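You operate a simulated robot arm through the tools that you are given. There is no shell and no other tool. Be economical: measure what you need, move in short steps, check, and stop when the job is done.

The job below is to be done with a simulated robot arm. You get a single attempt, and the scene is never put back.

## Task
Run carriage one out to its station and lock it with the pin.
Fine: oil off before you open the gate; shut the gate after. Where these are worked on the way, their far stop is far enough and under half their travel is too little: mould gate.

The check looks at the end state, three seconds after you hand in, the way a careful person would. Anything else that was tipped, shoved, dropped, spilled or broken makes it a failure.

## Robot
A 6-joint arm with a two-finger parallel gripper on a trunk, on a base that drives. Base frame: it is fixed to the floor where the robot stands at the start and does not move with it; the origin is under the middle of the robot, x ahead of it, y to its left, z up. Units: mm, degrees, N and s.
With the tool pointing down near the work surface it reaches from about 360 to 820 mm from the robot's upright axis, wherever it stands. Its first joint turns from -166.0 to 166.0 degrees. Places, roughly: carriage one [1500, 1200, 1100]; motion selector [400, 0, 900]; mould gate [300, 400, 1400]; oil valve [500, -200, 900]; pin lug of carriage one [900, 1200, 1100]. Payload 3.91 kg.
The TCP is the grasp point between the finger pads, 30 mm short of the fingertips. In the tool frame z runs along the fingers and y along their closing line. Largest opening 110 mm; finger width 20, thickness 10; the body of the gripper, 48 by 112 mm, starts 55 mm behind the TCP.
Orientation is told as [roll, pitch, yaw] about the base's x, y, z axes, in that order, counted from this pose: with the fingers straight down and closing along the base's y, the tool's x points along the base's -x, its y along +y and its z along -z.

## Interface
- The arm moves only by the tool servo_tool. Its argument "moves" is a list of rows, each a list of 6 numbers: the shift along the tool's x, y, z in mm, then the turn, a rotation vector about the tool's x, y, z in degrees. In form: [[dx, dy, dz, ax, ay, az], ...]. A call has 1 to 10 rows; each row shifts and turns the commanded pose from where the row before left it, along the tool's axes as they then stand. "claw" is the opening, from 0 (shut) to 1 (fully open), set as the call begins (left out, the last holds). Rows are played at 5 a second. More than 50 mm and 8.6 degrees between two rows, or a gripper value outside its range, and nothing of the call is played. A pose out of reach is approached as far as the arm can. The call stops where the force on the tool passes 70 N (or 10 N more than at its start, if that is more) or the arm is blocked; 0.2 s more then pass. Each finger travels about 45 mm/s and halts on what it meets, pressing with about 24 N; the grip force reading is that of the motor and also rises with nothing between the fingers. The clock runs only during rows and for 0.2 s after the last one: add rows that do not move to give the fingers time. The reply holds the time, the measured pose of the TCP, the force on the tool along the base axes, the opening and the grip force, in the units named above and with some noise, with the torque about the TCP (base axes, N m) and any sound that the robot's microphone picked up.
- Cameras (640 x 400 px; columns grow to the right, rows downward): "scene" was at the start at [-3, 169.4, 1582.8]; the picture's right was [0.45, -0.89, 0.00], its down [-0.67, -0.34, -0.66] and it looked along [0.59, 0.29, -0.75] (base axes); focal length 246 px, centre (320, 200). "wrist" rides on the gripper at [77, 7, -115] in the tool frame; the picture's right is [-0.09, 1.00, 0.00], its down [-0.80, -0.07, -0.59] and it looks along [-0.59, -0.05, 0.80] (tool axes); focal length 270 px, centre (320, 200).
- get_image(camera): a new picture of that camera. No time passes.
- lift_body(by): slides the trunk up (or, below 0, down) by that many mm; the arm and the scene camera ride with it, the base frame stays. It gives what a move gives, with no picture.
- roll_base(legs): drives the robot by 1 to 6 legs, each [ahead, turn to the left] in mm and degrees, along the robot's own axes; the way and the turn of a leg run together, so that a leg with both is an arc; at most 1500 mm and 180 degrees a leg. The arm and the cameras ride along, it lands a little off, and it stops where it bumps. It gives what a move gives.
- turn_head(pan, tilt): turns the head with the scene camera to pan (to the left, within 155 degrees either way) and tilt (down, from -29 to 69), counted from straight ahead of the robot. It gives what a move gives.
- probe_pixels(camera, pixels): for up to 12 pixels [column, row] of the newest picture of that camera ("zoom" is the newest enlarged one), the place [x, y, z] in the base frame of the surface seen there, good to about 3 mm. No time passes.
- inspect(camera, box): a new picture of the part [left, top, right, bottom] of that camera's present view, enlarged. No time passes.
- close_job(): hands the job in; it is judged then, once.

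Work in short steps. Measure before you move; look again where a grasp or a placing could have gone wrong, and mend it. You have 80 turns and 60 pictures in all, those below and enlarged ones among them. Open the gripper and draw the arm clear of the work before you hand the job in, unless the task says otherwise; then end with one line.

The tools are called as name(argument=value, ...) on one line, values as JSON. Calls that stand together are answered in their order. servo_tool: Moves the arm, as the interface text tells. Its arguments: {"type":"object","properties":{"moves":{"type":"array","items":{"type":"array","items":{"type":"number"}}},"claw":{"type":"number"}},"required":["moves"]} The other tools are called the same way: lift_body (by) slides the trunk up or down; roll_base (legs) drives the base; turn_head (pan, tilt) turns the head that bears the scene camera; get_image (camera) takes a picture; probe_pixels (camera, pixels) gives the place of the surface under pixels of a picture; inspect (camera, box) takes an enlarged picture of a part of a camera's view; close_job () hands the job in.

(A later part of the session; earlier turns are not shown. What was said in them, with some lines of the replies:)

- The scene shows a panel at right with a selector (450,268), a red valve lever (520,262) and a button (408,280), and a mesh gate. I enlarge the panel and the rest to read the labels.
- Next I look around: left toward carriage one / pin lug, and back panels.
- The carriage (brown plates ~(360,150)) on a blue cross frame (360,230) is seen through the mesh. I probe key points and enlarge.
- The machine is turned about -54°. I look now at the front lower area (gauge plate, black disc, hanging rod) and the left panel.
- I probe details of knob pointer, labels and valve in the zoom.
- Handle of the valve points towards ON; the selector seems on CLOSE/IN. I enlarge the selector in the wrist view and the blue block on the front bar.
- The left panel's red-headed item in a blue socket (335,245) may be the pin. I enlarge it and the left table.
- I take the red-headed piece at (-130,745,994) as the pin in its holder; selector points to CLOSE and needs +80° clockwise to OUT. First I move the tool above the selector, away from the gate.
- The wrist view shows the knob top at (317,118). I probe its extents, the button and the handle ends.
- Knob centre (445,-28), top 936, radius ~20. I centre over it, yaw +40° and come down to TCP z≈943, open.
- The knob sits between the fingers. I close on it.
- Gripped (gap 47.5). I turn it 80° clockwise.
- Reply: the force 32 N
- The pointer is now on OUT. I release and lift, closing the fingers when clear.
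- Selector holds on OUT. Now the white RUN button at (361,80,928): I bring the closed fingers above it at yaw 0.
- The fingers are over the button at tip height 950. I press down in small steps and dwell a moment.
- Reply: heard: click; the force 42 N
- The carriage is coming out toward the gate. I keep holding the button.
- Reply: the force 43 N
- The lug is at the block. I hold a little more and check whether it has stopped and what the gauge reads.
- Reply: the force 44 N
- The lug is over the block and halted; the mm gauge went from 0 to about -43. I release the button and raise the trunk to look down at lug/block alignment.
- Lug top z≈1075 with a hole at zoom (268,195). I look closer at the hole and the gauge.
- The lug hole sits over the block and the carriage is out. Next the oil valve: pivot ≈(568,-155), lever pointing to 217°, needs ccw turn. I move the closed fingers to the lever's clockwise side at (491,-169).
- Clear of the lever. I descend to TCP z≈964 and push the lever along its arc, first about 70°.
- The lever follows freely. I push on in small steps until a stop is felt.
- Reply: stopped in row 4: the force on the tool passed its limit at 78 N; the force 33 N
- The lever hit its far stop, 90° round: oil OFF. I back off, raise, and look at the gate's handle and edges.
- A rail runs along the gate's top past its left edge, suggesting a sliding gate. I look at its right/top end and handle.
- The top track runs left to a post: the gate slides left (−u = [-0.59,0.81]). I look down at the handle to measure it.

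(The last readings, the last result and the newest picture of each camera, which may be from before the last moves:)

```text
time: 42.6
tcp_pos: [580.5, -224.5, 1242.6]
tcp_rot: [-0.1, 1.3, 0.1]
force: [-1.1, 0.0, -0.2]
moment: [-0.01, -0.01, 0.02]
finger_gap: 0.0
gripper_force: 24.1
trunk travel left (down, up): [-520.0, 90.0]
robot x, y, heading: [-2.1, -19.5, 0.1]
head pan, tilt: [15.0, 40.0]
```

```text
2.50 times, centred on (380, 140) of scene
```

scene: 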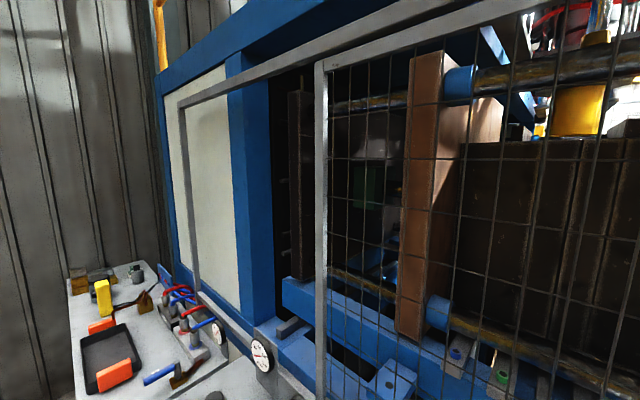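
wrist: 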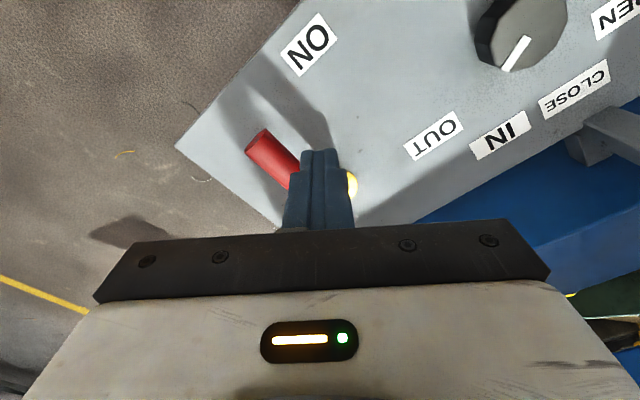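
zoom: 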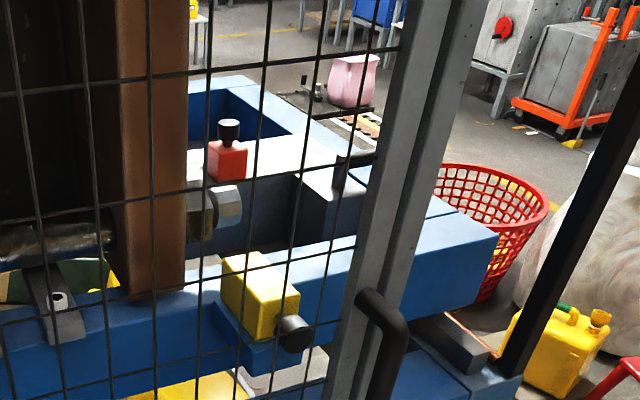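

inspect(camera="scene", box=[360, 150, 480, 270])

probe_pixels(camera="zoom", pixels=[[110, 115], [150, 125], [175, 165], [160, 250], [150, 300], [130, 360], [100, 380], [100, 200], [165, 200], [60, 200], [120, 100], [140, 340]])

```text
3.33 times, centred on (420, 210) of scene
```

zoom: 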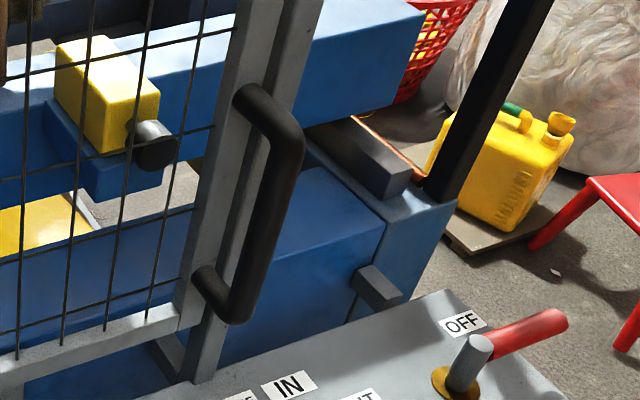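

```text
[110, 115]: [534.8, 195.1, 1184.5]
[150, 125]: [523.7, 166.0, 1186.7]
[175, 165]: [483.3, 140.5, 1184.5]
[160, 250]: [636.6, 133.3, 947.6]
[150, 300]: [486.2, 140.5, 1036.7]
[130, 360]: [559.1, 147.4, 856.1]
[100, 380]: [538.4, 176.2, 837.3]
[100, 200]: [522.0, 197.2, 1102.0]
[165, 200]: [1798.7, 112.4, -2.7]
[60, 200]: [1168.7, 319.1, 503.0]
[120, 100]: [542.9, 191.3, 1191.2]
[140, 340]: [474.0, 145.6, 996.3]
```

The handle's bar runs from zoom (285,140) to (240,300). I probe along it and the gate post.

probe_pixels(camera="zoom", pixels=[[285, 140], [275, 190], [260, 240], [245, 290], [240, 315], [270, 115], [245, 95], [200, 275], [225, 150], [215, 250], [292, 150], [190, 300]])

```text
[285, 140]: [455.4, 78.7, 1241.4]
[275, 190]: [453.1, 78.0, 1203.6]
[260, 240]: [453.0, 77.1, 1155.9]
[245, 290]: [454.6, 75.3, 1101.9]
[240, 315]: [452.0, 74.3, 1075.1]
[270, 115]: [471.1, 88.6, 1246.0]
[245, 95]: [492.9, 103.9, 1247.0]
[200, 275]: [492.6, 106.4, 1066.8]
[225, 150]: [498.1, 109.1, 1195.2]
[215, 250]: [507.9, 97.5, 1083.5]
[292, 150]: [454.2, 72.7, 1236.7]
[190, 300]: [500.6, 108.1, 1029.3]
```

Bar centre ≈(464,79), z 1070–1250, 45 mm off the gate. I want the robot ~150 mm further back for room; I check behind first.

turn_head(pan=150, tilt=50)

get_image(camera="scene")

```text
time: 44.8
tcp_pos: [580.4, -224.6, 1241.9]
tcp_rot: [0.0, 1.4, 0.0]
force: [0.2, 0.1, -0.2]
moment: [-0.01, 0.02, 0.03]
finger_gap: 0.0
gripper_force: 24.1
trunk travel left (down, up): [-520.0, 90.0]
robot x, y, heading: [1.8, -15.6, 0.1]
head pan, tilt: [150.0, 50.0]
```

```text
18 pictures are left
```

scene: 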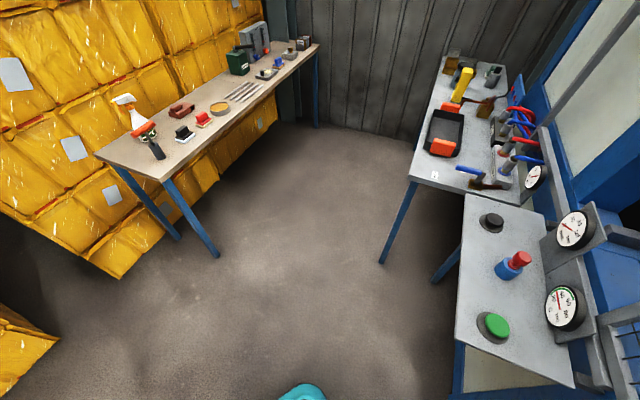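

Something teal shows at (300,392); I probe it and the floor.

probe_pixels(camera="scene", pixels=[[302, 394], [290, 370], [100, 230], [20, 350], [514, 262], [521, 257], [510, 268]])

turn_head(pan=155, tilt=69)

get_image(camera="scene")

```text
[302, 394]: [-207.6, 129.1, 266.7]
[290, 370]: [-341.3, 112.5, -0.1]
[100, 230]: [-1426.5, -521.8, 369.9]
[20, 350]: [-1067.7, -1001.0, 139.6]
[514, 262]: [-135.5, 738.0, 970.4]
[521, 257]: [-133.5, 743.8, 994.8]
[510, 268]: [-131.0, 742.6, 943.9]
```

```text
time: 45.6
tcp_pos: [580.1, -224.4, 1241.3]
tcp_rot: [0.0, 1.2, 0.0]
force: [0.0, 0.4, 0.7]
moment: [0.01, 0.02, -0.04]
finger_gap: 0.1
gripper_force: 24.4
trunk travel left (down, up): [-520.0, 90.0]
robot x, y, heading: [2.6, -14.5, -0.3]
head pan, tilt: [154.7, 68.8]
```

```text
17 pictures are left
```

scene: 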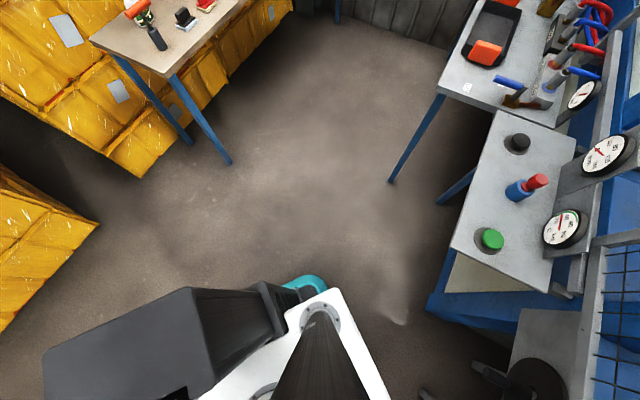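

The teal piece is the robot's own base; behind is clear. I back 150 mm.

roll_base(legs=[[-150, 0]])

turn_head(pan=25, tilt=30)

```text
time: 47.0
tcp_pos: [428.6, -222.7, 1243.2]
tcp_rot: [0.0, 1.2, 0.2]
force: [-0.4, -0.3, 0.3]
moment: [-0.01, -0.04, -0.01]
finger_gap: 0.1
gripper_force: 24.3
trunk travel left (down, up): [-520.0, 90.0]
robot x, y, heading: [-151.2, -15.9, 0.1]
head pan, tilt: [154.7, 68.8]
```

```text
time: 49.1
tcp_pos: [430.5, -222.8, 1241.6]
tcp_rot: [0.0, 1.3, 0.2]
force: [-1.0, -0.1, 0.0]
moment: [0.01, -0.03, -0.01]
finger_gap: 0.0
gripper_force: 24.3
trunk travel left (down, up): [-520.0, 90.0]
robot x, y, heading: [-150.7, -15.1, -0.1]
head pan, tilt: [25.0, 30.0]
```

I move to a pre-grasp place at (365,7) and yaw 36° so the fingers close along the gate; opening the claw.

servo_tool(moves=[[13, 46, 0, 0, 0, 0], [13, 46, 0, 0, 0, 0], [13, 46, 0, 0, 0, 0], [13, 46, 0, 0, 0, 0], [13, 46, 0, 0, 0, 0], [0, 0, 0, 0, 0, -7.2], [0, 0, 0, 0, 0, -7.2], [0, 0, 0, 0, 0, -7.2], [0, 0, 0, 0, 0, -7.2], [0, 0, 0, 0, 0, -7.2]], claw=0.7)

servo_tool(moves=[[0, 0, 0, 0, -7.5, 0], [0, 0, 0, 0, -7.5, 0], [0, 0, 0, 0, -7.5, 0], [0, 0, 0, 0, -7.5, 0], [0, 0, 0, 0, 0, 0]])

get_image(camera="wrist")

```text
time: 51.3
tcp_pos: [363.6, 7.3, 1243.2]
tcp_rot: [0.7, 1.0, 36.3]
force: [0.1, 0.2, -0.1]
moment: [-0.01, 0.01, 0.0]
finger_gap: 77.0
gripper_force: 0.1
trunk travel left (down, up): [-520.0, 90.0]
robot x, y, heading: [-150.6, -13.8, -0.2]
head pan, tilt: [25.0, 30.0]
```

```text
time: 52.5
tcp_pos: [364.3, 7.6, 1243.6]
tcp_rot: [0.8, -29.0, 35.8]
force: [-0.3, -1.1, 0.6]
moment: [0.02, -0.02, -0.01]
finger_gap: 76.9
gripper_force: 0.0
trunk travel left (down, up): [-520.0, 90.0]
robot x, y, heading: [-148.1, -16.2, -0.0]
head pan, tilt: [25.0, 30.0]
```

```text
16 pictures are left
```

wrist: 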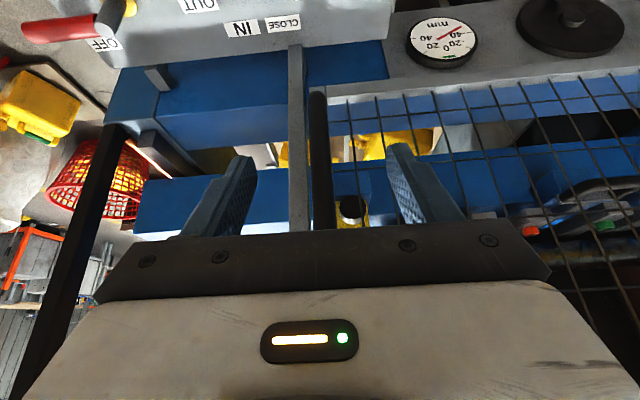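

The handle bar is centred between the fingers (col 320). I move in 123 mm toward the gate and close.

servo_tool(moves=[[-32.6, 0, 25.7, 0, 0, 0], [-32.6, 0, 25.7, 0, 0, 0], [-16.3, 0, 12.8, 0, 0, 0], [-16.3, 0, 12.9, 0, 0, 0], [0, 0, 0, 0, 0, 0]])

get_image(camera="wrist")

```text
time: 53.7
tcp_pos: [464.4, 79.4, 1222.0]
tcp_rot: [0.7, -29.1, 35.9]
force: [0.5, -0.2, 0.6]
moment: [0.0, -0.01, 0.01]
finger_gap: 76.9
gripper_force: 0.0
trunk travel left (down, up): [-520.0, 90.0]
robot x, y, heading: [-147.3, -14.0, 0.2]
head pan, tilt: [25.0, 30.0]
```

```text
15 pictures are left
```

wrist: 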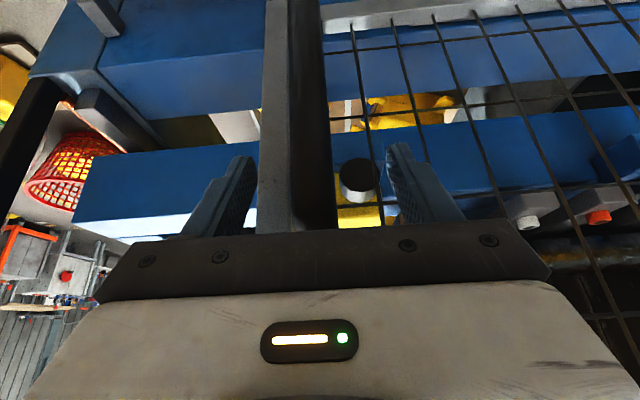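

Bar lies between the fingers. I close on it.

servo_tool(moves=[[0, 0, 0, 0, 0, 0], [0, 0, 0, 0, 0, 0], [0, 0, 0, 0, 0, 0], [0, 0, 0, 0, 0, 0], [0, 0, 0, 0, 0, 0]], claw=0)

servo_tool(moves=[[0, 15, 0, 0, 0, 0], [0, 25, 0, 0, 0, 0], [0, 30, 0, 0, 0, 0]])

```text
time: 54.9
tcp_pos: [463.6, 79.0, 1221.8]
tcp_rot: [0.7, -29.1, 35.8]
force: [2.3, -3.2, -1.7]
moment: [-0.71, -0.92, 0.01]
finger_gap: 22.0
gripper_force: 45.5
trunk travel left (down, up): [-520.0, 90.0]
robot x, y, heading: [-151.4, -19.2, 0.0]
head pan, tilt: [25.0, 30.0]
```

```text
time: 55.7
tcp_pos: [419.2, 139.1, 1223.3]
tcp_rot: [1.1, -28.5, 35.8]
force: [-15.5, -4.0, -22.3]
moment: [-1.3, -0.55, -0.03]
finger_gap: 22.3
gripper_force: 45.0
trunk travel left (down, up): [-520.0, 90.0]
robot x, y, heading: [-150.2, -17.4, 0.0]
head pan, tilt: [25.0, 30.0]
```

The gate slides left. I continue in larger steps, watching the force.

servo_tool(moves=[[0, 35, 0, 0, 0, 0], [0, 35, 0, 0, 0, 0], [0, 35, 0, 0, 0, 0], [0, 35, 0, 0, 0, 0], [0, 35, 0, 0, 0, 0]])

```text
time: 56.9
tcp_pos: [316.7, 280.7, 1223.7]
tcp_rot: [0.9, -28.7, 35.8]
force: [-15.0, -5.2, -26.4]
moment: [-1.21, -0.49, 0.25]
finger_gap: 22.4
gripper_force: 44.4
trunk travel left (down, up): [-520.0, 90.0]
robot x, y, heading: [-149.5, -19.2, 0.1]
head pan, tilt: [25.0, 30.0]
```

Steady forces; I continue.

servo_tool(moves=[[0, 40, 0, 0, 0, 0], [0, 40, 0, 0, 0, 0], [0, 40, 0, 0, 0, 0], [0, 40, 0, 0, 0, 0], [0, 40, 0, 0, 0, 0], [0, 40, 0, 0, 0, 0], [0, 40, 0, 0, 0, 0]])

```text
time: 58.5
tcp_pos: [153.6, 505.8, 1226.6]
tcp_rot: [0.6, -28.8, 36.0]
force: [-16.6, -4.2, -29.1]
moment: [-0.77, -0.8, 0.31]
finger_gap: 22.2
gripper_force: 45.0
trunk travel left (down, up): [-520.0, 90.0]
robot x, y, heading: [-147.5, -16.9, 0.0]
head pan, tilt: [25.0, 30.0]
```

Still sliding (527 mm so far). I go on in smaller steps to the far stop, easing down a little to unload the vertical force.

servo_tool(moves=[[1, 30, 2, 0, 0, 0], [1, 30, 2, 0, 0, 0], [0.5, 30, 1, 0, 0, 0], [0, 30, 0, 0, 0, 0], [0, 25, 0, 0, 0, 0], [0, 20, 0, 0, 0, 0], [0, 20, 0, 0, 0, 0], [0, 15, 0, 0, 0, 0], [0, 15, 0, 0, 0, 0], [0, 15, 0, 0, 0, 0]])

```text
time: 60.7
tcp_pos: [17.2, 690.5, 1227.7]
tcp_rot: [0.8, -29.0, 35.8]
force: [0.3, 2.8, 8.3]
moment: [-1.03, -0.57, 0.14]
finger_gap: 21.9
gripper_force: 44.9
trunk travel left (down, up): [-520.0, 90.0]
robot x, y, heading: [-152.4, -15.2, -0.1]
head pan, tilt: [25.0, 30.0]
```

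757 mm and no stop yet; continuing carefully.

servo_tool(moves=[[0, 12, 0, 0, 0, 0], [0, 12, 0, 0, 0, 0], [0, 12, 0, 0, 0, 0], [0, 12, 0, 0, 0, 0], [0, 12, 0, 0, 0, 0], [0, 12, 0, 0, 0, 0], [0, 12, 0, 0, 0, 0], [0, 12, 0, 0, 0, 0]])

turn_head(pan=75, tilt=40)

get_image(camera="scene")

```text
time: 61.4
tcp_pos: [9.9, 698.7, 1227.6]
tcp_rot: [-0.3, -28.4, 35.3]
force: [6.5, -40.7, 4.2]
moment: [-0.4, -0.41, 0.21]
finger_gap: 22.0
gripper_force: 45.3
trunk travel left (down, up): [-520.0, 90.0]
robot x, y, heading: [-147.0, -14.6, -0.1]
head pan, tilt: [25.0, 30.0]
stopped in row 3: the force on the tool passed its limit at 81 N (the readings are from after the stop); the commanded pose is now the measured one
```

```text
time: 62.5
tcp_pos: [10.9, 699.4, 1227.6]
tcp_rot: [-0.2, -28.4, 35.4]
force: [19.6, -46.5, 8.5]
moment: [0.08, -0.78, 0.38]
finger_gap: 22.0
gripper_force: 44.7
trunk travel left (down, up): [-520.0, 90.0]
robot x, y, heading: [-151.0, -16.0, 0.3]
head pan, tilt: [75.0, 40.0]
```

```text
14 pictures are left
```

scene: 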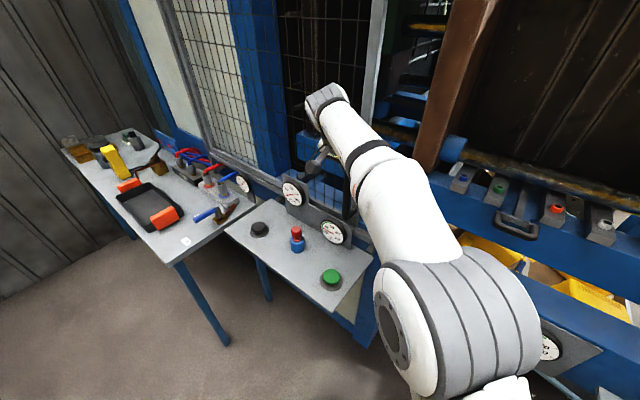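

The gate is at its far stop (768 mm). I ease off, open, and retreat 150 mm from it.

servo_tool(moves=[[0, -4, 0, 0, 0, 0], [0, 0, 0, 0, 0, 0], [0, 0, 0, 0, 0, 0], [0, 0, 0, 0, 0, 0], [0, 0, 0, 0, 0, 0], [43.7, 0, -24.3, 0, 0, 0], [43.7, 0, -24.3, 0, 0, 0], [43.7, 0, -24.3, 0, 0, 0]], claw=0.7)

servo_tool(moves=[[0, 0, 0, 0, 7.1, 0], [0, 0, 0, 0, 7.1, 0], [0, 0, 0, 0, 7.1, 0], [0, 0, 0, 0, 7.1, 0], [0, 0, 0, 0, 0, 0]])

inspect(camera="scene", box=[220, 140, 640, 360])

```text
time: 64.3
tcp_pos: [-115.1, 615.3, 1221.0]
tcp_rot: [-0.2, -28.4, 35.7]
force: [-0.1, 0.4, 0.2]
moment: [0.01, 0.04, 0.01]
finger_gap: 76.9
gripper_force: 0.1
trunk travel left (down, up): [-520.0, 90.0]
robot x, y, heading: [-147.2, -17.3, -0.1]
head pan, tilt: [75.0, 40.0]
```

```text
time: 65.5
tcp_pos: [-113.1, 617.2, 1223.1]
tcp_rot: [-0.4, 0.1, 35.5]
force: [-0.3, -0.6, -0.1]
moment: [-0.01, 0.01, 0.03]
finger_gap: 77.2
gripper_force: 0.0
trunk travel left (down, up): [-520.0, 90.0]
robot x, y, heading: [-148.3, -17.1, 0.2]
head pan, tilt: [75.0, 40.0]
```

```text
1.52 times, centred on (430, 250) of scene
```

zoom: 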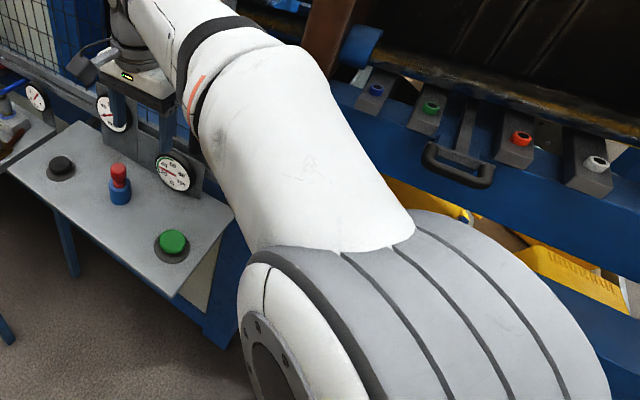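

Now to the pin at about (-133,745): I move over it, then lower the trunk 130 mm and look.

servo_tool(moves=[[-18.7, 37, 0, 0, 0, 0], [-18.7, 37, 0, 0, 0, 0], [-18.7, 37, 0, 0, 0, 0]])

lift_body(by=-130)

get_image(camera="wrist")

```text
time: 66.3
tcp_pos: [-125.4, 687.7, 1208.7]
tcp_rot: [-0.4, 0.1, 35.6]
force: [-1.0, -0.5, -0.2]
moment: [-0.01, 0.0, 0.01]
finger_gap: 77.2
gripper_force: 0.0
out of reach, approached as far as the arm can: row 2, 3
trunk travel left (down, up): [-520.0, 90.0]
robot x, y, heading: [-148.5, -18.4, -0.0]
head pan, tilt: [75.0, 40.0]
```

```text
time: 67.9
tcp_pos: [-126.8, 686.8, 1079.0]
tcp_rot: [-0.3, 0.0, 35.5]
force: [-0.2, 0.5, -0.9]
moment: [0.01, 0.03, -0.02]
finger_gap: 76.8
gripper_force: 0.1
trunk travel left (down, up): [-390.0, 220.0]
robot x, y, heading: [-150.4, -16.7, 0.0]
head pan, tilt: [75.0, 40.0]
```

```text
12 pictures are left
```

wrist: 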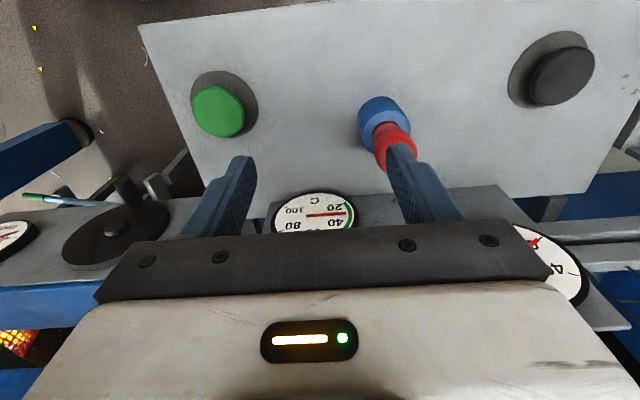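

Not quite within reach there. I retract the tool toward the robot, then step the base left-forward by turn, drive, turn back.

servo_tool(moves=[[29.5, -40.5, 0, 0, 0, 0], [29.5, -40.5, 0, 0, 0, 0], [29.5, -40.5, 0, 0, 0, 0], [29.5, -40.5, 0, 0, 0, 0]])

roll_base(legs=[[0, 45], [150, 0], [0, -45]])

```text
refused: row 1 steps farther than a row can; nothing moved
```

```text
time: 69.9
tcp_pos: [-537.2, 574.4, 1080.7]
tcp_rot: [0.1, -0.2, 70.7]
force: [-0.3, 0.6, -0.8]
moment: [-0.05, 0.05, -0.01]
finger_gap: 76.8
gripper_force: 0.1
trunk travel left (down, up): [-390.0, 220.0]
robot x, y, heading: [-155.1, -6.1, 30.4]
head pan, tilt: [75.0, 40.0]
stopped in leg 1: the robot was blocked; the commanded pose is now the measured one
```

The retraction was refused by a hair and the base turn was blocked at 30°. I look at what was touched.

get_image(camera="scene")

get_image(camera="wrist")

```text
11 pictures are left
```

scene: 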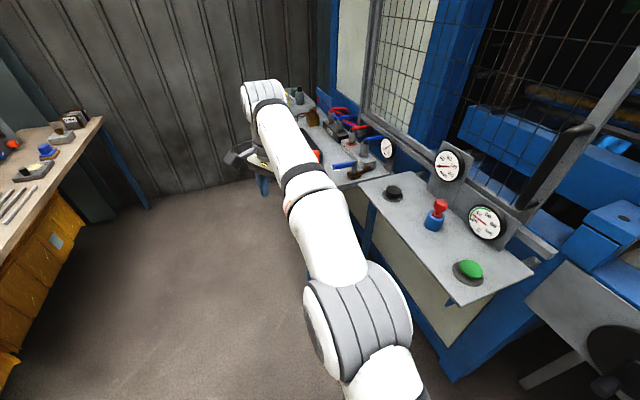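

```text
10 pictures are left
```

wrist: 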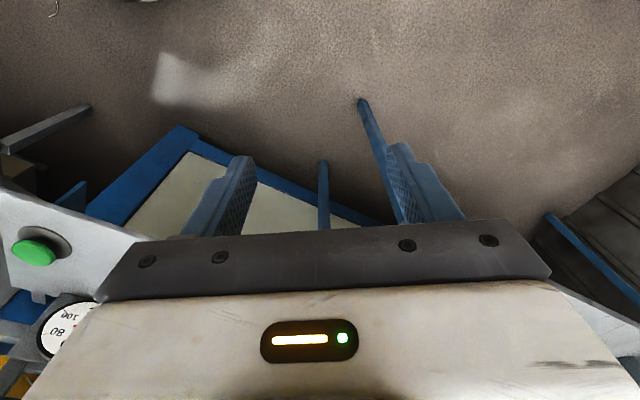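

The arm's end hides the spot near (−537,574). I reverse the turn, returning the way it came.

roll_base(legs=[[0, -30.4]])

turn_head(pan=105, tilt=40)

get_image(camera="scene")

```text
time: 71.7
tcp_pos: [-222.1, 682.7, 1079.8]
tcp_rot: [0.0, -0.3, 42.7]
force: [-2.1, 0.9, 0.3]
moment: [-0.01, -0.06, 0.0]
finger_gap: 76.7
gripper_force: 0.0
trunk travel left (down, up): [-390.0, 220.0]
robot x, y, heading: [-151.9, -20.1, 5.0]
head pan, tilt: [75.0, 40.0]
stopped in leg 1: the robot was blocked; the commanded pose is now the measured one
```

```text
time: 72.7
tcp_pos: [-220.4, 684.0, 1078.4]
tcp_rot: [0.0, -0.2, 42.7]
force: [0.4, 0.8, -0.2]
moment: [-0.02, -0.03, 0.01]
finger_gap: 77.1
gripper_force: 0.1
trunk travel left (down, up): [-390.0, 220.0]
robot x, y, heading: [-154.4, -17.3, 4.9]
head pan, tilt: [105.0, 40.0]
```

```text
9 pictures are left
```

scene: 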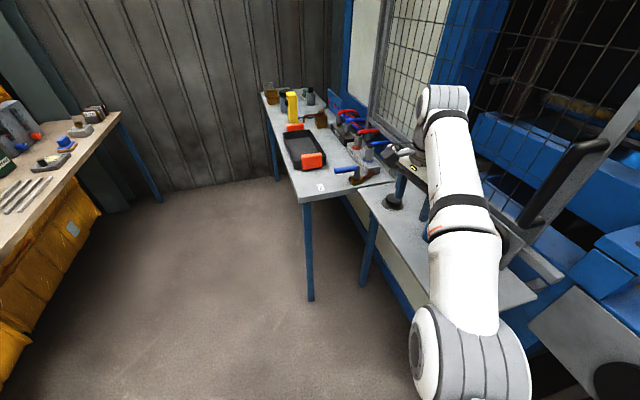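

All items on the table stand as before. The stretched arm may be what stalled the turn; I retract it 225 mm toward the robot.

servo_tool(moves=[[30.5, -33, 0, 0, 0, 0], [30.5, -33, 0, 0, 0, 0], [30.5, -33, 0, 0, 0, 0], [30.5, -33, 0, 0, 0, 0], [30.5, -33, 0, 0, 0, 0]])

get_image(camera="scene")

```text
time: 73.9
tcp_pos: [-217.3, 457.6, 1078.1]
tcp_rot: [0.1, -0.2, 42.8]
force: [-0.1, 0.9, 0.2]
moment: [0.02, 0.0, 0.0]
finger_gap: 76.9
gripper_force: 0.0
trunk travel left (down, up): [-390.0, 220.0]
robot x, y, heading: [-153.1, -14.8, 4.9]
head pan, tilt: [105.0, 40.0]
```

```text
8 pictures are left
```

scene: 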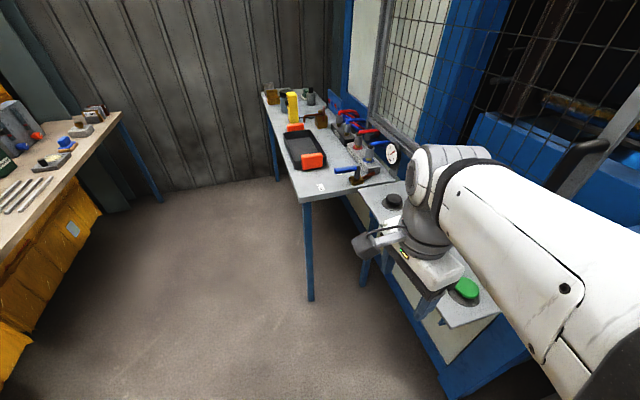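

Retracted cleanly. Now I step the base: turn 40 left, 150 ahead, turn 45 right.

roll_base(legs=[[0, 40], [150, 0], [0, -45]])

```text
time: 79.2
tcp_pos: [-75.5, 570.7, 1078.2]
tcp_rot: [0.0, -0.2, 38.6]
force: [0.7, 0.1, 0.1]
moment: [0.01, -0.03, -0.01]
finger_gap: 76.8
gripper_force: 0.1
trunk travel left (down, up): [-390.0, 220.0]
robot x, y, heading: [-47.4, 91.8, 1.2]
head pan, tilt: [105.0, 40.0]
```

Base is now at (-47,92). I move over the pin and look with the wrist.

servo_tool(moves=[[-16, 43.5, 0, 0, 0, 0], [-16, 43.5, 0, 0, 0, 0], [-16, 43.5, 0, 0, 0, 0], [-16, 43.5, 0, 0, 0, 0]])

get_image(camera="wrist")

probe_pixels(camera="wrist", pixels=[[320, 120], [320, 140], [320, 160], [320, 180], [310, 130], [330, 130], [320, 100], [300, 120], [340, 120]])

```text
time: 80.2
tcp_pos: [-136.2, 748.9, 1079.7]
tcp_rot: [-0.2, -0.1, 38.7]
force: [-0.3, 0.4, 0.1]
moment: [0.0, -0.02, 0.01]
finger_gap: 77.2
gripper_force: 0.1
trunk travel left (down, up): [-390.0, 220.0]
robot x, y, heading: [-44.3, 93.0, 1.1]
head pan, tilt: [105.0, 40.0]
```

```text
7 pictures are left
```

wrist: 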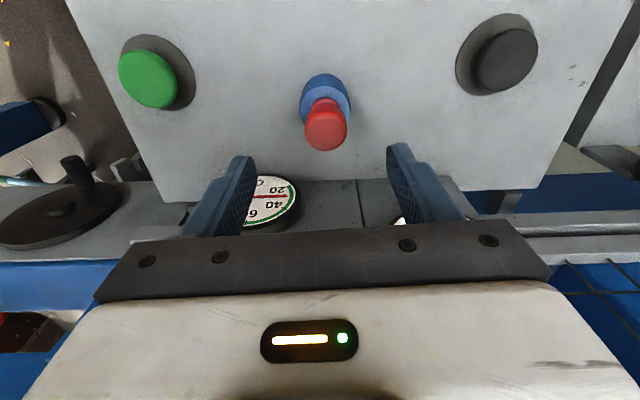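

```text
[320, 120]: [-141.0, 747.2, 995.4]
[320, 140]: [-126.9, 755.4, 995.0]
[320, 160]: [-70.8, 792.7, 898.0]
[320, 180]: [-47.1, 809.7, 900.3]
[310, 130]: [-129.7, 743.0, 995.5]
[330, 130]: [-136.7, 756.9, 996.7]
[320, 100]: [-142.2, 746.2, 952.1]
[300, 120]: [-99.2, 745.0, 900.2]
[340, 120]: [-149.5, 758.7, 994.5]
```

Head top centre ≈(-136,752,996), socket rim ≈953. I shift 3 mm, descend to TCP z 989 and close.

servo_tool(moves=[[-2, 2.3, 45, 0, 0, 0], [0, 0, 40, 0, 0, 0], [0, 0, 6, 0, 0, 0], [0, 0, 0, 0, 0, 0]])

servo_tool(moves=[[0, 0, 0, 0, 0, 0], [0, 0, 0, 0, 0, 0], [0, 0, 0, 0, 0, 0], [0, 0, 0, 0, 0, 0], [0, 0, 0, 0, 0, 0]], claw=0)

```text
time: 81.2
tcp_pos: [-135.0, 748.9, 987.0]
tcp_rot: [0.0, -0.3, 38.6]
force: [-0.4, -0.5, -0.3]
moment: [-0.01, 0.0, -0.03]
finger_gap: 77.2
gripper_force: 0.1
trunk travel left (down, up): [-390.0, 220.0]
robot x, y, heading: [-46.4, 91.3, 1.1]
head pan, tilt: [105.0, 40.0]
```

```text
time: 82.4
tcp_pos: [-136.8, 750.9, 988.4]
tcp_rot: [0.0, -0.3, 38.6]
force: [-7.5, 8.5, 0.9]
moment: [0.36, 0.28, 0.04]
finger_gap: 32.3
gripper_force: 23.6
trunk travel left (down, up): [-390.0, 220.0]
robot x, y, heading: [-42.0, 90.5, 0.9]
head pan, tilt: [105.0, 40.0]
```

Gripped (32 mm). A slight side force says centre lies a bit to tool +y; I shift 2 mm and lift gently.

servo_tool(moves=[[0, 2, 0, 0, 0, 0], [0, 0, -10, 0, 0, 0], [0, 0, -20, 0, 0, 0], [0, 0, -30, 0, 0, 0], [0, 0, -40, 0, 0, 0], [0, 0, -40, 0, 0, 0]])

get_image(camera="wrist")

```text
time: 83.8
tcp_pos: [-137.4, 752.9, 1125.9]
tcp_rot: [-0.2, 0.0, 38.6]
force: [0.0, 0.0, -1.7]
moment: [0.01, 0.01, 0.01]
finger_gap: 32.2
gripper_force: 24.0
trunk travel left (down, up): [-390.0, 220.0]
robot x, y, heading: [-48.9, 89.4, 1.0]
head pan, tilt: [105.0, 40.0]
```

```text
6 pictures are left
```

wrist: 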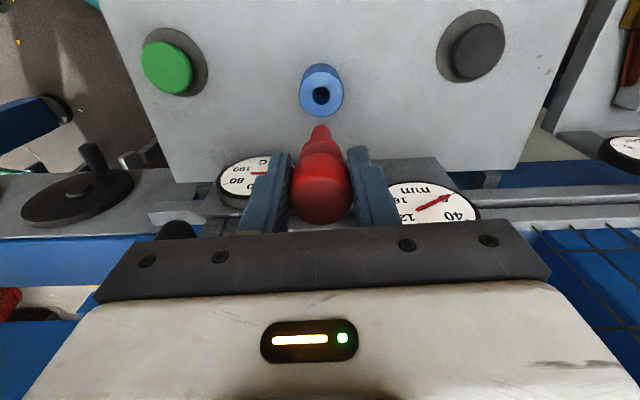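

The pin is out and held. I probe its tip and flange to know its length.

probe_pixels(camera="wrist", pixels=[[320, 128], [320, 133], [321, 145], [320, 158], [322, 195], [322, 78], [321, 95]])

```text
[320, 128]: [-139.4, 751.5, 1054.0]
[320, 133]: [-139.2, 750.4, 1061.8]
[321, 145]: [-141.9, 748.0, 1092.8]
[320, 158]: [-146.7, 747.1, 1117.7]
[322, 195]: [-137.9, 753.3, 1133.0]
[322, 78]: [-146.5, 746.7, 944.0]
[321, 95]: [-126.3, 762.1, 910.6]
```

Pin tip is 74 mm under the TCP. With the gate open I now look directly at the lug hole with the scene camera.

turn_head(pan=60, tilt=42)

inspect(camera="scene", box=[260, 140, 400, 228])

```text
time: 84.9
tcp_pos: [-136.8, 752.9, 1127.2]
tcp_rot: [0.0, -0.2, 38.6]
force: [-1.0, -0.1, -1.5]
moment: [-0.01, 0.01, -0.01]
finger_gap: 31.9
gripper_force: 24.1
trunk travel left (down, up): [-390.0, 220.0]
robot x, y, heading: [-46.2, 91.0, 0.9]
head pan, tilt: [60.0, 42.0]
```

```text
4.55 times, centred on (330, 184) of scene
```

zoom: 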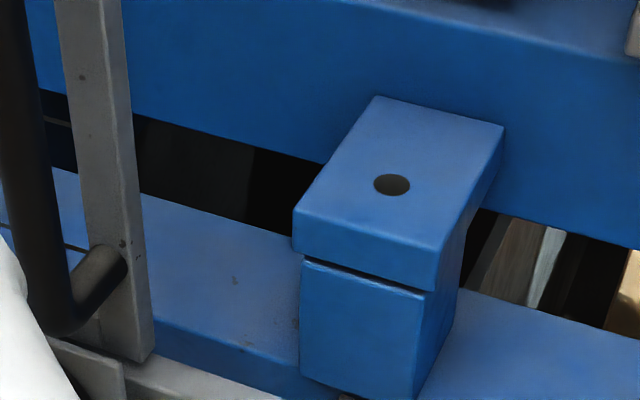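

The hole is clear at zoom (392,184). I probe around its rim.

probe_pixels(camera="zoom", pixels=[[366, 184], [418, 184], [392, 168], [392, 201], [392, 184], [385, 186], [400, 182], [350, 160], [440, 210], [300, 215], [430, 245], [366, 290]])

```text
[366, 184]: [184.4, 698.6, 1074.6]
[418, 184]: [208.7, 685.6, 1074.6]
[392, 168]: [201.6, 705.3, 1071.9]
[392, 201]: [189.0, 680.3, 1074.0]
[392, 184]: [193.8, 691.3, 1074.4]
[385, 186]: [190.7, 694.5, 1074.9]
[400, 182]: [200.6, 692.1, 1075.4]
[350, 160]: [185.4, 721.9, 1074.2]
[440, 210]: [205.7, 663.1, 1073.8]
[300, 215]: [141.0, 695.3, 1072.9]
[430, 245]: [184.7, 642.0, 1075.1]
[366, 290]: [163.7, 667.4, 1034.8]
```

Hole centre ≈(195.7,692.4), top z 1074.6. I raise the trunk 50 mm, square the yaw to 36°, and slide right past the gate edge in front of the machine.

lift_body(by=50)

servo_tool(moves=[[0, 0, 0, 0, 0, 2.6], [0, -40.7, 0, 0, 0, 0], [0, -40.7, 0, 0, 0, 0], [0, -40.7, 0, 0, 0, 0], [0, -40.7, 0, 0, 0, 0], [0, -40.7, 0, 0, 0, 0], [0, -40.7, 0, 0, 0, 0]])

```text
time: 85.8
tcp_pos: [-136.9, 752.7, 1176.2]
tcp_rot: [0.1, -0.2, 38.6]
force: [0.5, -0.1, -1.2]
moment: [-0.01, -0.02, -0.01]
finger_gap: 32.1
gripper_force: 24.6
trunk travel left (down, up): [-440.0, 170.0]
robot x, y, heading: [-47.7, 89.0, 1.0]
head pan, tilt: [60.0, 42.0]
```

```text
time: 87.4
tcp_pos: [6.8, 550.9, 1177.9]
tcp_rot: [0.0, -0.2, 36.0]
force: [-0.2, 0.1, -0.9]
moment: [-0.01, -0.01, 0.0]
finger_gap: 32.0
gripper_force: 24.4
trunk travel left (down, up): [-440.0, 170.0]
robot x, y, heading: [-45.2, 89.8, 0.8]
head pan, tilt: [60.0, 42.0]
```

Now I move in toward the machine to above the hole.

servo_tool(moves=[[-45, 0.8, 0, 0, 0, 0], [-45, 0.8, 0, 0, 0, 0], [-45, 0.8, 0, 0, 0, 0], [-45, 1, 0, 0, 0, 0], [-28, 0, 0, 0, 0, 0], [-14, 0, 0, 0, 0, 0], [-14, 0, 0, 0, 0, 0], [0, 0, 0, 0, 0, 0]])

inspect(camera="scene", box=[260, 110, 420, 228])

```text
time: 89.2
tcp_pos: [196.2, 696.0, 1177.3]
tcp_rot: [0.1, -0.2, 36.0]
force: [0.8, -0.5, -1.3]
moment: [-0.02, 0.02, 0.01]
finger_gap: 31.9
gripper_force: 23.6
trunk travel left (down, up): [-440.0, 170.0]
robot x, y, heading: [-47.4, 92.5, 1.0]
head pan, tilt: [60.0, 42.0]
```

```text
3.39 times, centred on (340, 169) of scene
```

zoom: 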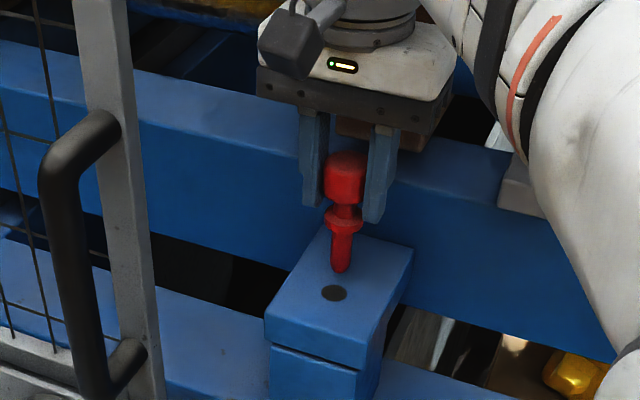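

The pin with its collar hangs just above the hole at (334,293). I probe the tip and hole for a fine xy check.

probe_pixels(camera="zoom", pixels=[[341, 266], [341, 255], [341, 240], [343, 215], [334, 293], [328, 293], [340, 293], [334, 287], [334, 299]])

```text
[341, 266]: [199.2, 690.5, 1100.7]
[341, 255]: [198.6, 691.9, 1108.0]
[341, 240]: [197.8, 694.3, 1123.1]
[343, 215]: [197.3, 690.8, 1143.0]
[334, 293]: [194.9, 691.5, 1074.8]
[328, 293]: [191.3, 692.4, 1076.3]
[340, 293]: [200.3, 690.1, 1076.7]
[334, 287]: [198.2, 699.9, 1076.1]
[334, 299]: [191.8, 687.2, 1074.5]
```

Tip centre ≈(201,697) versus hole (195.6,692.5): I shift back 5.5 mm and lower to check entry past z 1075.

servo_tool(moves=[[5.5, 0, 0, 0, 0, 0], [0, 0, 10, 0, 0, 0], [0, 0, 8, 0, 0, 0], [0, 0, 5, 0, 0, 0], [0, 0, 4, 0, 0, 0], [0, 0, 4, 0, 0, 0], [0, 0, 4, 0, 0, 0]])

```text
time: 90.8
tcp_pos: [189.5, 691.2, 1148.7]
tcp_rot: [0.3, -0.6, 35.9]
force: [-0.4, 3.4, 35.1]
moment: [0.53, -0.13, -0.01]
finger_gap: 32.2
gripper_force: 24.1
trunk travel left (down, up): [-440.0, 170.0]
robot x, y, heading: [-46.7, 91.6, 1.2]
head pan, tilt: [60.0, 42.0]
```

The tip rests on the lug's surface; the torque says contact lies on the +y side, so the hole is toward −y. I lift 5, shift ~4 mm and lower again.

servo_tool(moves=[[0, 0, -9, 0, 0, 0], [3.6, -2.4, 0, 0, 0, 0], [0, 0, 4, 0, 0, 0], [0, 0, 3, 0, 0, 0], [0, 0, 3, 0, 0, 0], [0, 0, 3, 0, 0, 0], [0, 0, 0, 0, 0, 0]])

```text
time: 92.4
tcp_pos: [189.4, 687.8, 1137.9]
tcp_rot: [0.0, -0.2, 36.0]
force: [-0.3, 0.5, -1.0]
moment: [0.05, -0.02, -0.03]
finger_gap: 32.4
gripper_force: 23.9
trunk travel left (down, up): [-440.0, 170.0]
robot x, y, heading: [-45.3, 94.8, 1.3]
head pan, tilt: [60.0, 42.0]
```

No force at TCP z 1138: the tip is in the hole. I lower on until it seats.

servo_tool(moves=[[0, 0, 6, 0, 0, 0], [0, 0, 6, 0, 0, 0], [0, 0, 5, 0, 0, 0], [0, 0, 4, 0, 0, 0], [0, 0, 3, 0, 0, 0], [0, 0, 3, 0, 0, 0], [0, 0, 3, 0, 0, 0], [0, 0, 3, 0, 0, 0]])

```text
time: 94.2
tcp_pos: [189.7, 689.0, 1105.9]
tcp_rot: [0.0, -0.2, 36.0]
force: [0.4, 0.1, -1.3]
moment: [-0.03, 0.01, 0.05]
finger_gap: 32.1
gripper_force: 23.8
trunk travel left (down, up): [-440.0, 170.0]
robot x, y, heading: [-42.7, 88.2, 1.2]
head pan, tilt: [60.0, 42.0]
```

Still free at z 1106; I go on by 1.5 mm steps until contact.

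servo_tool(moves=[[0, 0, 1.5, 0, 0, 0], [0, 0, 1.5, 0, 0, 0], [0, 0, 1.5, 0, 0, 0], [0, 0, 1.5, 0, 0, 0], [0, 0, 0, 0, 0, 0]])

```text
time: 95.4
tcp_pos: [189.7, 688.8, 1106.4]
tcp_rot: [0.5, -0.7, 36.1]
force: [8.4, 14.7, 48.0]
moment: [-0.67, -0.35, 0.42]
finger_gap: 32.4
gripper_force: 23.5
trunk travel left (down, up): [-440.0, 170.0]
robot x, y, heading: [-46.9, 91.2, 1.2]
head pan, tilt: [60.0, 42.0]
```

Firm contact: the collar is seated. I relieve, open, rise 90 mm and check.

servo_tool(moves=[[0, 0, -4, 0, 0, 0], [0, 0, 0, 0, 0, 0], [0, 0, 0, 0, 0, 0], [0, 0, 0, 0, 0, 0], [0, 0, 0, 0, 0, 0], [0, 0, -30, 0, 0, 0], [0, 0, -30, 0, 0, 0], [0, 0, -30, 0, 0, 0]], claw=0.6)

inspect(camera="scene", box=[260, 110, 420, 228])

probe_pixels(camera="zoom", pixels=[[335, 235], [335, 260], [335, 275], [335, 290], [335, 245], [360, 340]])

```text
time: 97.2
tcp_pos: [190.9, 688.2, 1193.8]
tcp_rot: [-0.1, -0.1, 35.9]
force: [-0.5, -0.1, 0.4]
moment: [-0.02, -0.01, 0.01]
finger_gap: 66.2
gripper_force: 0.0
trunk travel left (down, up): [-440.0, 170.0]
robot x, y, heading: [-46.0, 92.5, 1.0]
head pan, tilt: [60.0, 42.0]
```

```text
3.39 times, centred on (340, 169) of scene
```

zoom: 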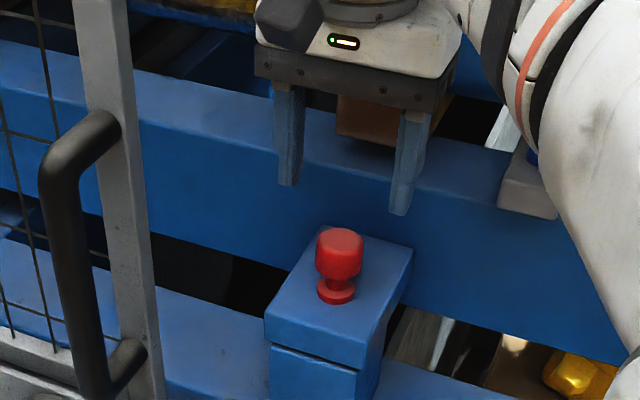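

```text
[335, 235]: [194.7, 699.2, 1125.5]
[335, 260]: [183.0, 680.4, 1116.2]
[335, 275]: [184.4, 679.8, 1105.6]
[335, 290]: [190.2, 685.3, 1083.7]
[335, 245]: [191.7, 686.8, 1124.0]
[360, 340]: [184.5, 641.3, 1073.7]
```

The pin stands in the lug with its collar down. I make sure it is home by pressing lightly on its head with closed fingers.

servo_tool(moves=[[0, 0, 0, 0, 0, 0], [0, 0, 0, 0, 0, 0], [0, 0, 0, 0, 0, 0], [0, 0, 0, 0, 0, 0], [0, 0, 32, 0, 0, 0], [0, 0, 4, 0, 0, 0], [0, 0, 4, 0, 0, 0], [0, 0, 3, 0, 0, 0], [0, 0, 3, 0, 0, 0]], claw=0)

```text
time: 99.2
tcp_pos: [190.7, 686.2, 1155.3]
tcp_rot: [0.4, -0.9, 36.0]
force: [6.0, 9.8, 49.7]
moment: [0.49, -0.4, 0.01]
finger_gap: 0.0
gripper_force: 23.4
trunk travel left (down, up): [-440.0, 170.0]
robot x, y, heading: [-48.3, 88.5, 1.1]
head pan, tilt: [60.0, 42.0]
```

Firm: the pin is home. I rise, withdraw in front of the machine, then back the base 160 mm for the gate.

servo_tool(moves=[[0, 0, -30, 0, 0, 0], [0, 0, -20, 0, 0, 0], [45, 0, 0, 0, 0, 0], [45, 0, 0, 0, 0, 0], [45, 0, 0, 0, 0, 0], [45, 0, 0, 0, 0, 0], [45, 0, 0, 0, 0, 0]])

roll_base(legs=[[-160, 0]])

lift_body(by=70)

```text
time: 100.8
tcp_pos: [6.2, 555.8, 1197.6]
tcp_rot: [0.0, -0.2, 36.1]
force: [-0.2, 1.2, -0.3]
moment: [0.03, -0.02, 0.02]
finger_gap: 0.0
gripper_force: 24.1
trunk travel left (down, up): [-440.0, 170.0]
robot x, y, heading: [-44.6, 91.1, 0.9]
head pan, tilt: [60.0, 42.0]
```

```text
time: 102.2
tcp_pos: [-157.0, 552.9, 1195.7]
tcp_rot: [0.1, -0.1, 35.9]
force: [0.5, 0.0, 0.0]
moment: [-0.01, -0.03, -0.02]
finger_gap: 0.0
gripper_force: 23.8
trunk travel left (down, up): [-440.0, 170.0]
robot x, y, heading: [-207.0, 88.3, 1.0]
head pan, tilt: [60.0, 42.0]
```

```text
time: 103.3
tcp_pos: [-156.7, 552.4, 1267.4]
tcp_rot: [0.0, -0.2, 36.1]
force: [-0.4, 0.2, -0.3]
moment: [0.01, -0.02, 0.01]
finger_gap: 0.0
gripper_force: 24.0
trunk travel left (down, up): [-510.0, 100.0]
robot x, y, heading: [-211.7, 88.8, 1.0]
head pan, tilt: [60.0, 42.0]
```

I probe the handle bar in the last zoom picture, (75,300) and (60,220), for its present place.

probe_pixels(camera="zoom", pixels=[[60, 215], [70, 260], [80, 310], [58, 180], [72, 140], [92, 360]])

```text
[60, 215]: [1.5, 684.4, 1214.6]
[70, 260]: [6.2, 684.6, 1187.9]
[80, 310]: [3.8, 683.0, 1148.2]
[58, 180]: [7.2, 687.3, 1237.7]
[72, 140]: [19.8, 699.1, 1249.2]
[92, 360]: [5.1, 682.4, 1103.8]
```

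Bar centre ≈(8,697). I tilt the open tool 29° and approach the handle.

servo_tool(moves=[[0, 0, 0, 0, -7.25, 0], [0, 0, 0, 0, -7.25, 0], [0, 0, 0, 0, -7.25, 0], [0, 0, 0, 0, -7.25, 0], [-34.3, 3.9, 29.3, 0, 0, 0], [-34.3, 3.9, 29.3, 0, 0, 0], [-34.3, 3.9, 29.3, 0, 0, 0], [0, 0, 0, 0, 0, 0]], claw=0.7)

get_image(camera="wrist")

```text
time: 105.1
tcp_pos: [-56.3, 642.4, 1238.4]
tcp_rot: [0.1, -29.2, 36.0]
force: [0.2, -0.1, 0.4]
moment: [-0.01, -0.01, 0.04]
finger_gap: 77.4
gripper_force: 0.1
trunk travel left (down, up): [-510.0, 100.0]
robot x, y, heading: [-209.7, 90.2, 1.0]
head pan, tilt: [60.0, 42.0]
```

```text
2 pictures are left
```

wrist: 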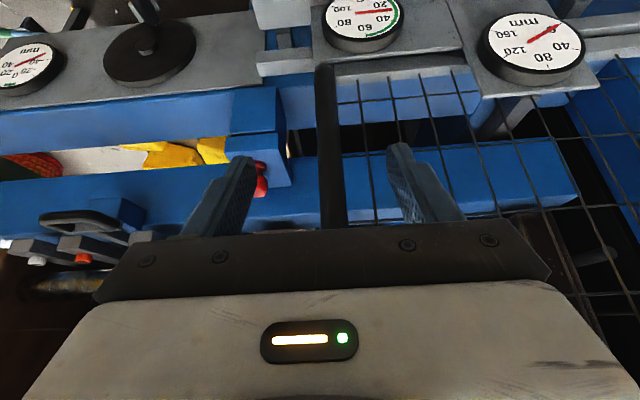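

The bar sits central between the fingers. I move in the rest and close.

servo_tool(moves=[[-34.2, 3, 28.1, 0, 0, 0], [-17.1, 1, 14, 0, 0, 0], [-17.1, 1, 14, 0, 0, 0], [0, 0, 0, 0, 0, 0]])

servo_tool(moves=[[0, 0, 0, 0, 0, 0], [0, 0, 0, 0, 0, 0], [0, 0, 0, 0, 0, 0], [0, 0, 0, 0, 0, 0], [0, 0, 0, 0, 0, 0]], claw=0)

```text
time: 106.1
tcp_pos: [10.3, 696.7, 1222.9]
tcp_rot: [0.0, -29.2, 36.0]
force: [1.0, -0.3, 0.3]
moment: [-0.01, 0.01, 0.01]
finger_gap: 77.3
gripper_force: 0.1
trunk travel left (down, up): [-510.0, 100.0]
robot x, y, heading: [-205.3, 89.7, 1.1]
head pan, tilt: [60.0, 42.0]
```

```text
time: 107.3
tcp_pos: [9.1, 697.6, 1223.1]
tcp_rot: [0.0, -29.2, 36.1]
force: [-1.8, 2.6, 1.1]
moment: [-0.33, -0.02, 0.3]
finger_gap: 21.8
gripper_force: 45.2
trunk travel left (down, up): [-510.0, 100.0]
robot x, y, heading: [-206.8, 92.8, 1.2]
head pan, tilt: [60.0, 42.0]
```

Gripped (21.8). I slide the gate right along tool −y.

servo_tool(moves=[[0, -20, 0, 0, 0, 0], [0, -35, 0, 0, 0, 0], [0, -35, 0, 0, 0, 0], [0, -35, 0, 0, 0, 0], [0, -35, 0, 0, 0, 0], [0, -40, 0, 0, 0, 0], [0, -40, 0, 0, 0, 0], [0, -40, 0, 0, 0, 0]])

servo_tool(moves=[[0, -40, 0, 0, 0, 0], [0, -40, 0, 0, 0, 0], [0, -40, 0, 0, 0, 0], [0, -40, 0, 0, 0, 0], [0, -40, 0, 0, 0, 0]])

```text
time: 109.1
tcp_pos: [179.6, 466.5, 1224.6]
tcp_rot: [0.0, -29.1, 36.2]
force: [4.8, -1.7, -12.2]
moment: [0.41, -0.51, 0.36]
finger_gap: 22.2
gripper_force: 44.9
trunk travel left (down, up): [-510.0, 100.0]
robot x, y, heading: [-207.0, 88.6, 1.2]
head pan, tilt: [60.0, 42.0]
```

```text
time: 110.3
tcp_pos: [297.7, 306.0, 1223.5]
tcp_rot: [0.0, -29.0, 36.0]
force: [14.9, 6.2, -20.6]
moment: [-0.07, -0.26, 0.26]
finger_gap: 21.8
gripper_force: 45.1
trunk travel left (down, up): [-510.0, 100.0]
robot x, y, heading: [-208.4, 85.5, 1.0]
head pan, tilt: [60.0, 42.0]
```

281 mm remain; I continue, then slower to the stop.

servo_tool(moves=[[0, -40, 0, 0, 0, 0], [0, -40, 0, 0, 0, 0], [0, -40, 0, 0, 0, 0], [0, -40, 0, 0, 0, 0], [0, -40, 0, 0, 0, 0]])

servo_tool(moves=[[0, -20, 0, 0, 0, 0], [0, -20, 0, 0, 0, 0], [0, -15, 0, 0, 0, 0], [0, -10, 0, 0, 0, 0], [0, -8, 0, 0, 0, 0], [0, -6, 0, 0, 0, 0], [0, -6, 0, 0, 0, 0], [0, -6, 0, 0, 0, 0], [0, -6, 0, 0, 0, 0]])

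```text
time: 111.5
tcp_pos: [416.5, 143.6, 1225.0]
tcp_rot: [-0.2, -29.3, 35.9]
force: [21.6, 9.2, 10.4]
moment: [0.53, 0.02, 0.22]
finger_gap: 22.0
gripper_force: 45.6
trunk travel left (down, up): [-510.0, 100.0]
robot x, y, heading: [-211.3, 87.5, 0.9]
head pan, tilt: [60.0, 42.0]
```

```text
time: 113.5
tcp_pos: [465.1, 76.1, 1223.8]
tcp_rot: [0.1, -29.0, 36.3]
force: [-11.5, 42.2, 10.0]
moment: [-0.09, -0.56, 0.07]
finger_gap: 22.1
gripper_force: 45.0
trunk travel left (down, up): [-510.0, 100.0]
robot x, y, heading: [-207.7, 88.0, 1.1]
head pan, tilt: [60.0, 42.0]
```

The gate is back at its closed place, (465,76), with 44 N at the stop. I open the fingers, withdraw and check.

servo_tool(moves=[[0, 0, 0, 0, 0, 0], [0, 0, 0, 0, 0, 0], [0, 0, 0, 0, 0, 0], [0, 0, 0, 0, 0, 0], [0, 0, 0, 0, 0, 0], [43.7, 0, -24.3, 0, 0, 0], [43.7, 0, -24.3, 0, 0, 0], [43.7, 0, -24.3, 0, 0, 0]], claw=0.7)

turn_head(pan=35, tilt=30)

get_image(camera="scene")

```text
time: 115.3
tcp_pos: [344.8, -18.7, 1224.4]
tcp_rot: [-0.1, -29.2, 36.1]
force: [-0.1, 0.7, 1.0]
moment: [0.02, -0.03, -0.01]
finger_gap: 76.9
gripper_force: 0.1
trunk travel left (down, up): [-510.0, 100.0]
robot x, y, heading: [-206.5, 85.3, 1.0]
head pan, tilt: [60.0, 42.0]
```

```text
time: 116.2
tcp_pos: [345.4, -18.4, 1223.9]
tcp_rot: [0.1, -29.2, 36.0]
force: [-1.1, 0.8, 0.1]
moment: [-0.02, 0.01, 0.0]
finger_gap: 76.8
gripper_force: 0.0
trunk travel left (down, up): [-510.0, 100.0]
robot x, y, heading: [-206.6, 86.2, 0.9]
head pan, tilt: [35.0, 30.0]
```

```text
1 pictures are left
```

scene: 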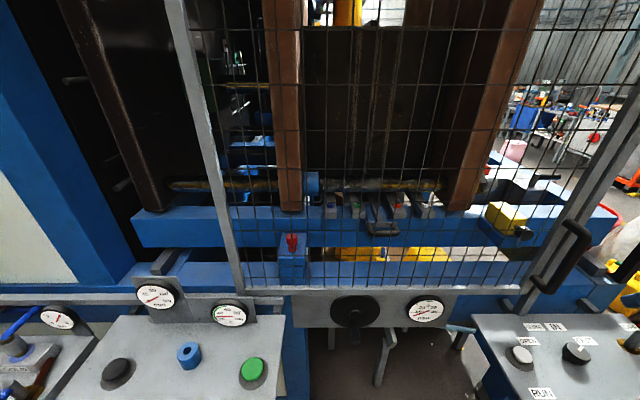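

The gate is shut, the pin (292,243) is in the lug. One last look at the panel: valve and selector.

turn_head(pan=5, tilt=35)

get_image(camera="scene")

```text
time: 117.2
tcp_pos: [345.8, -18.7, 1223.1]
tcp_rot: [0.0, -29.2, 35.9]
force: [0.3, -0.2, -0.2]
moment: [-0.02, 0.0, 0.0]
finger_gap: 77.1
gripper_force: 0.0
trunk travel left (down, up): [-510.0, 100.0]
robot x, y, heading: [-210.0, 90.5, 1.0]
head pan, tilt: [5.0, 35.0]
```

```text
0 pictures are left
```

scene: 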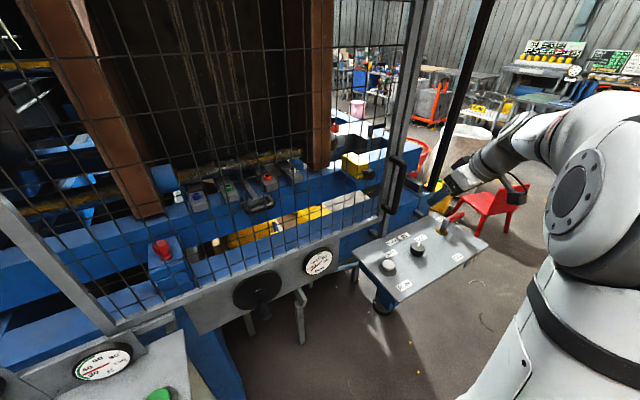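

All is in place: selector on OUT, valve lever on OFF, gate shut, pin in the lug, arm clear. I hand in.

close_job()

```text
The job is handed in.
```

Carriage one is out at its station and locked with the pin. The oil was turned off before I opened the gate, and the gate is shut again.
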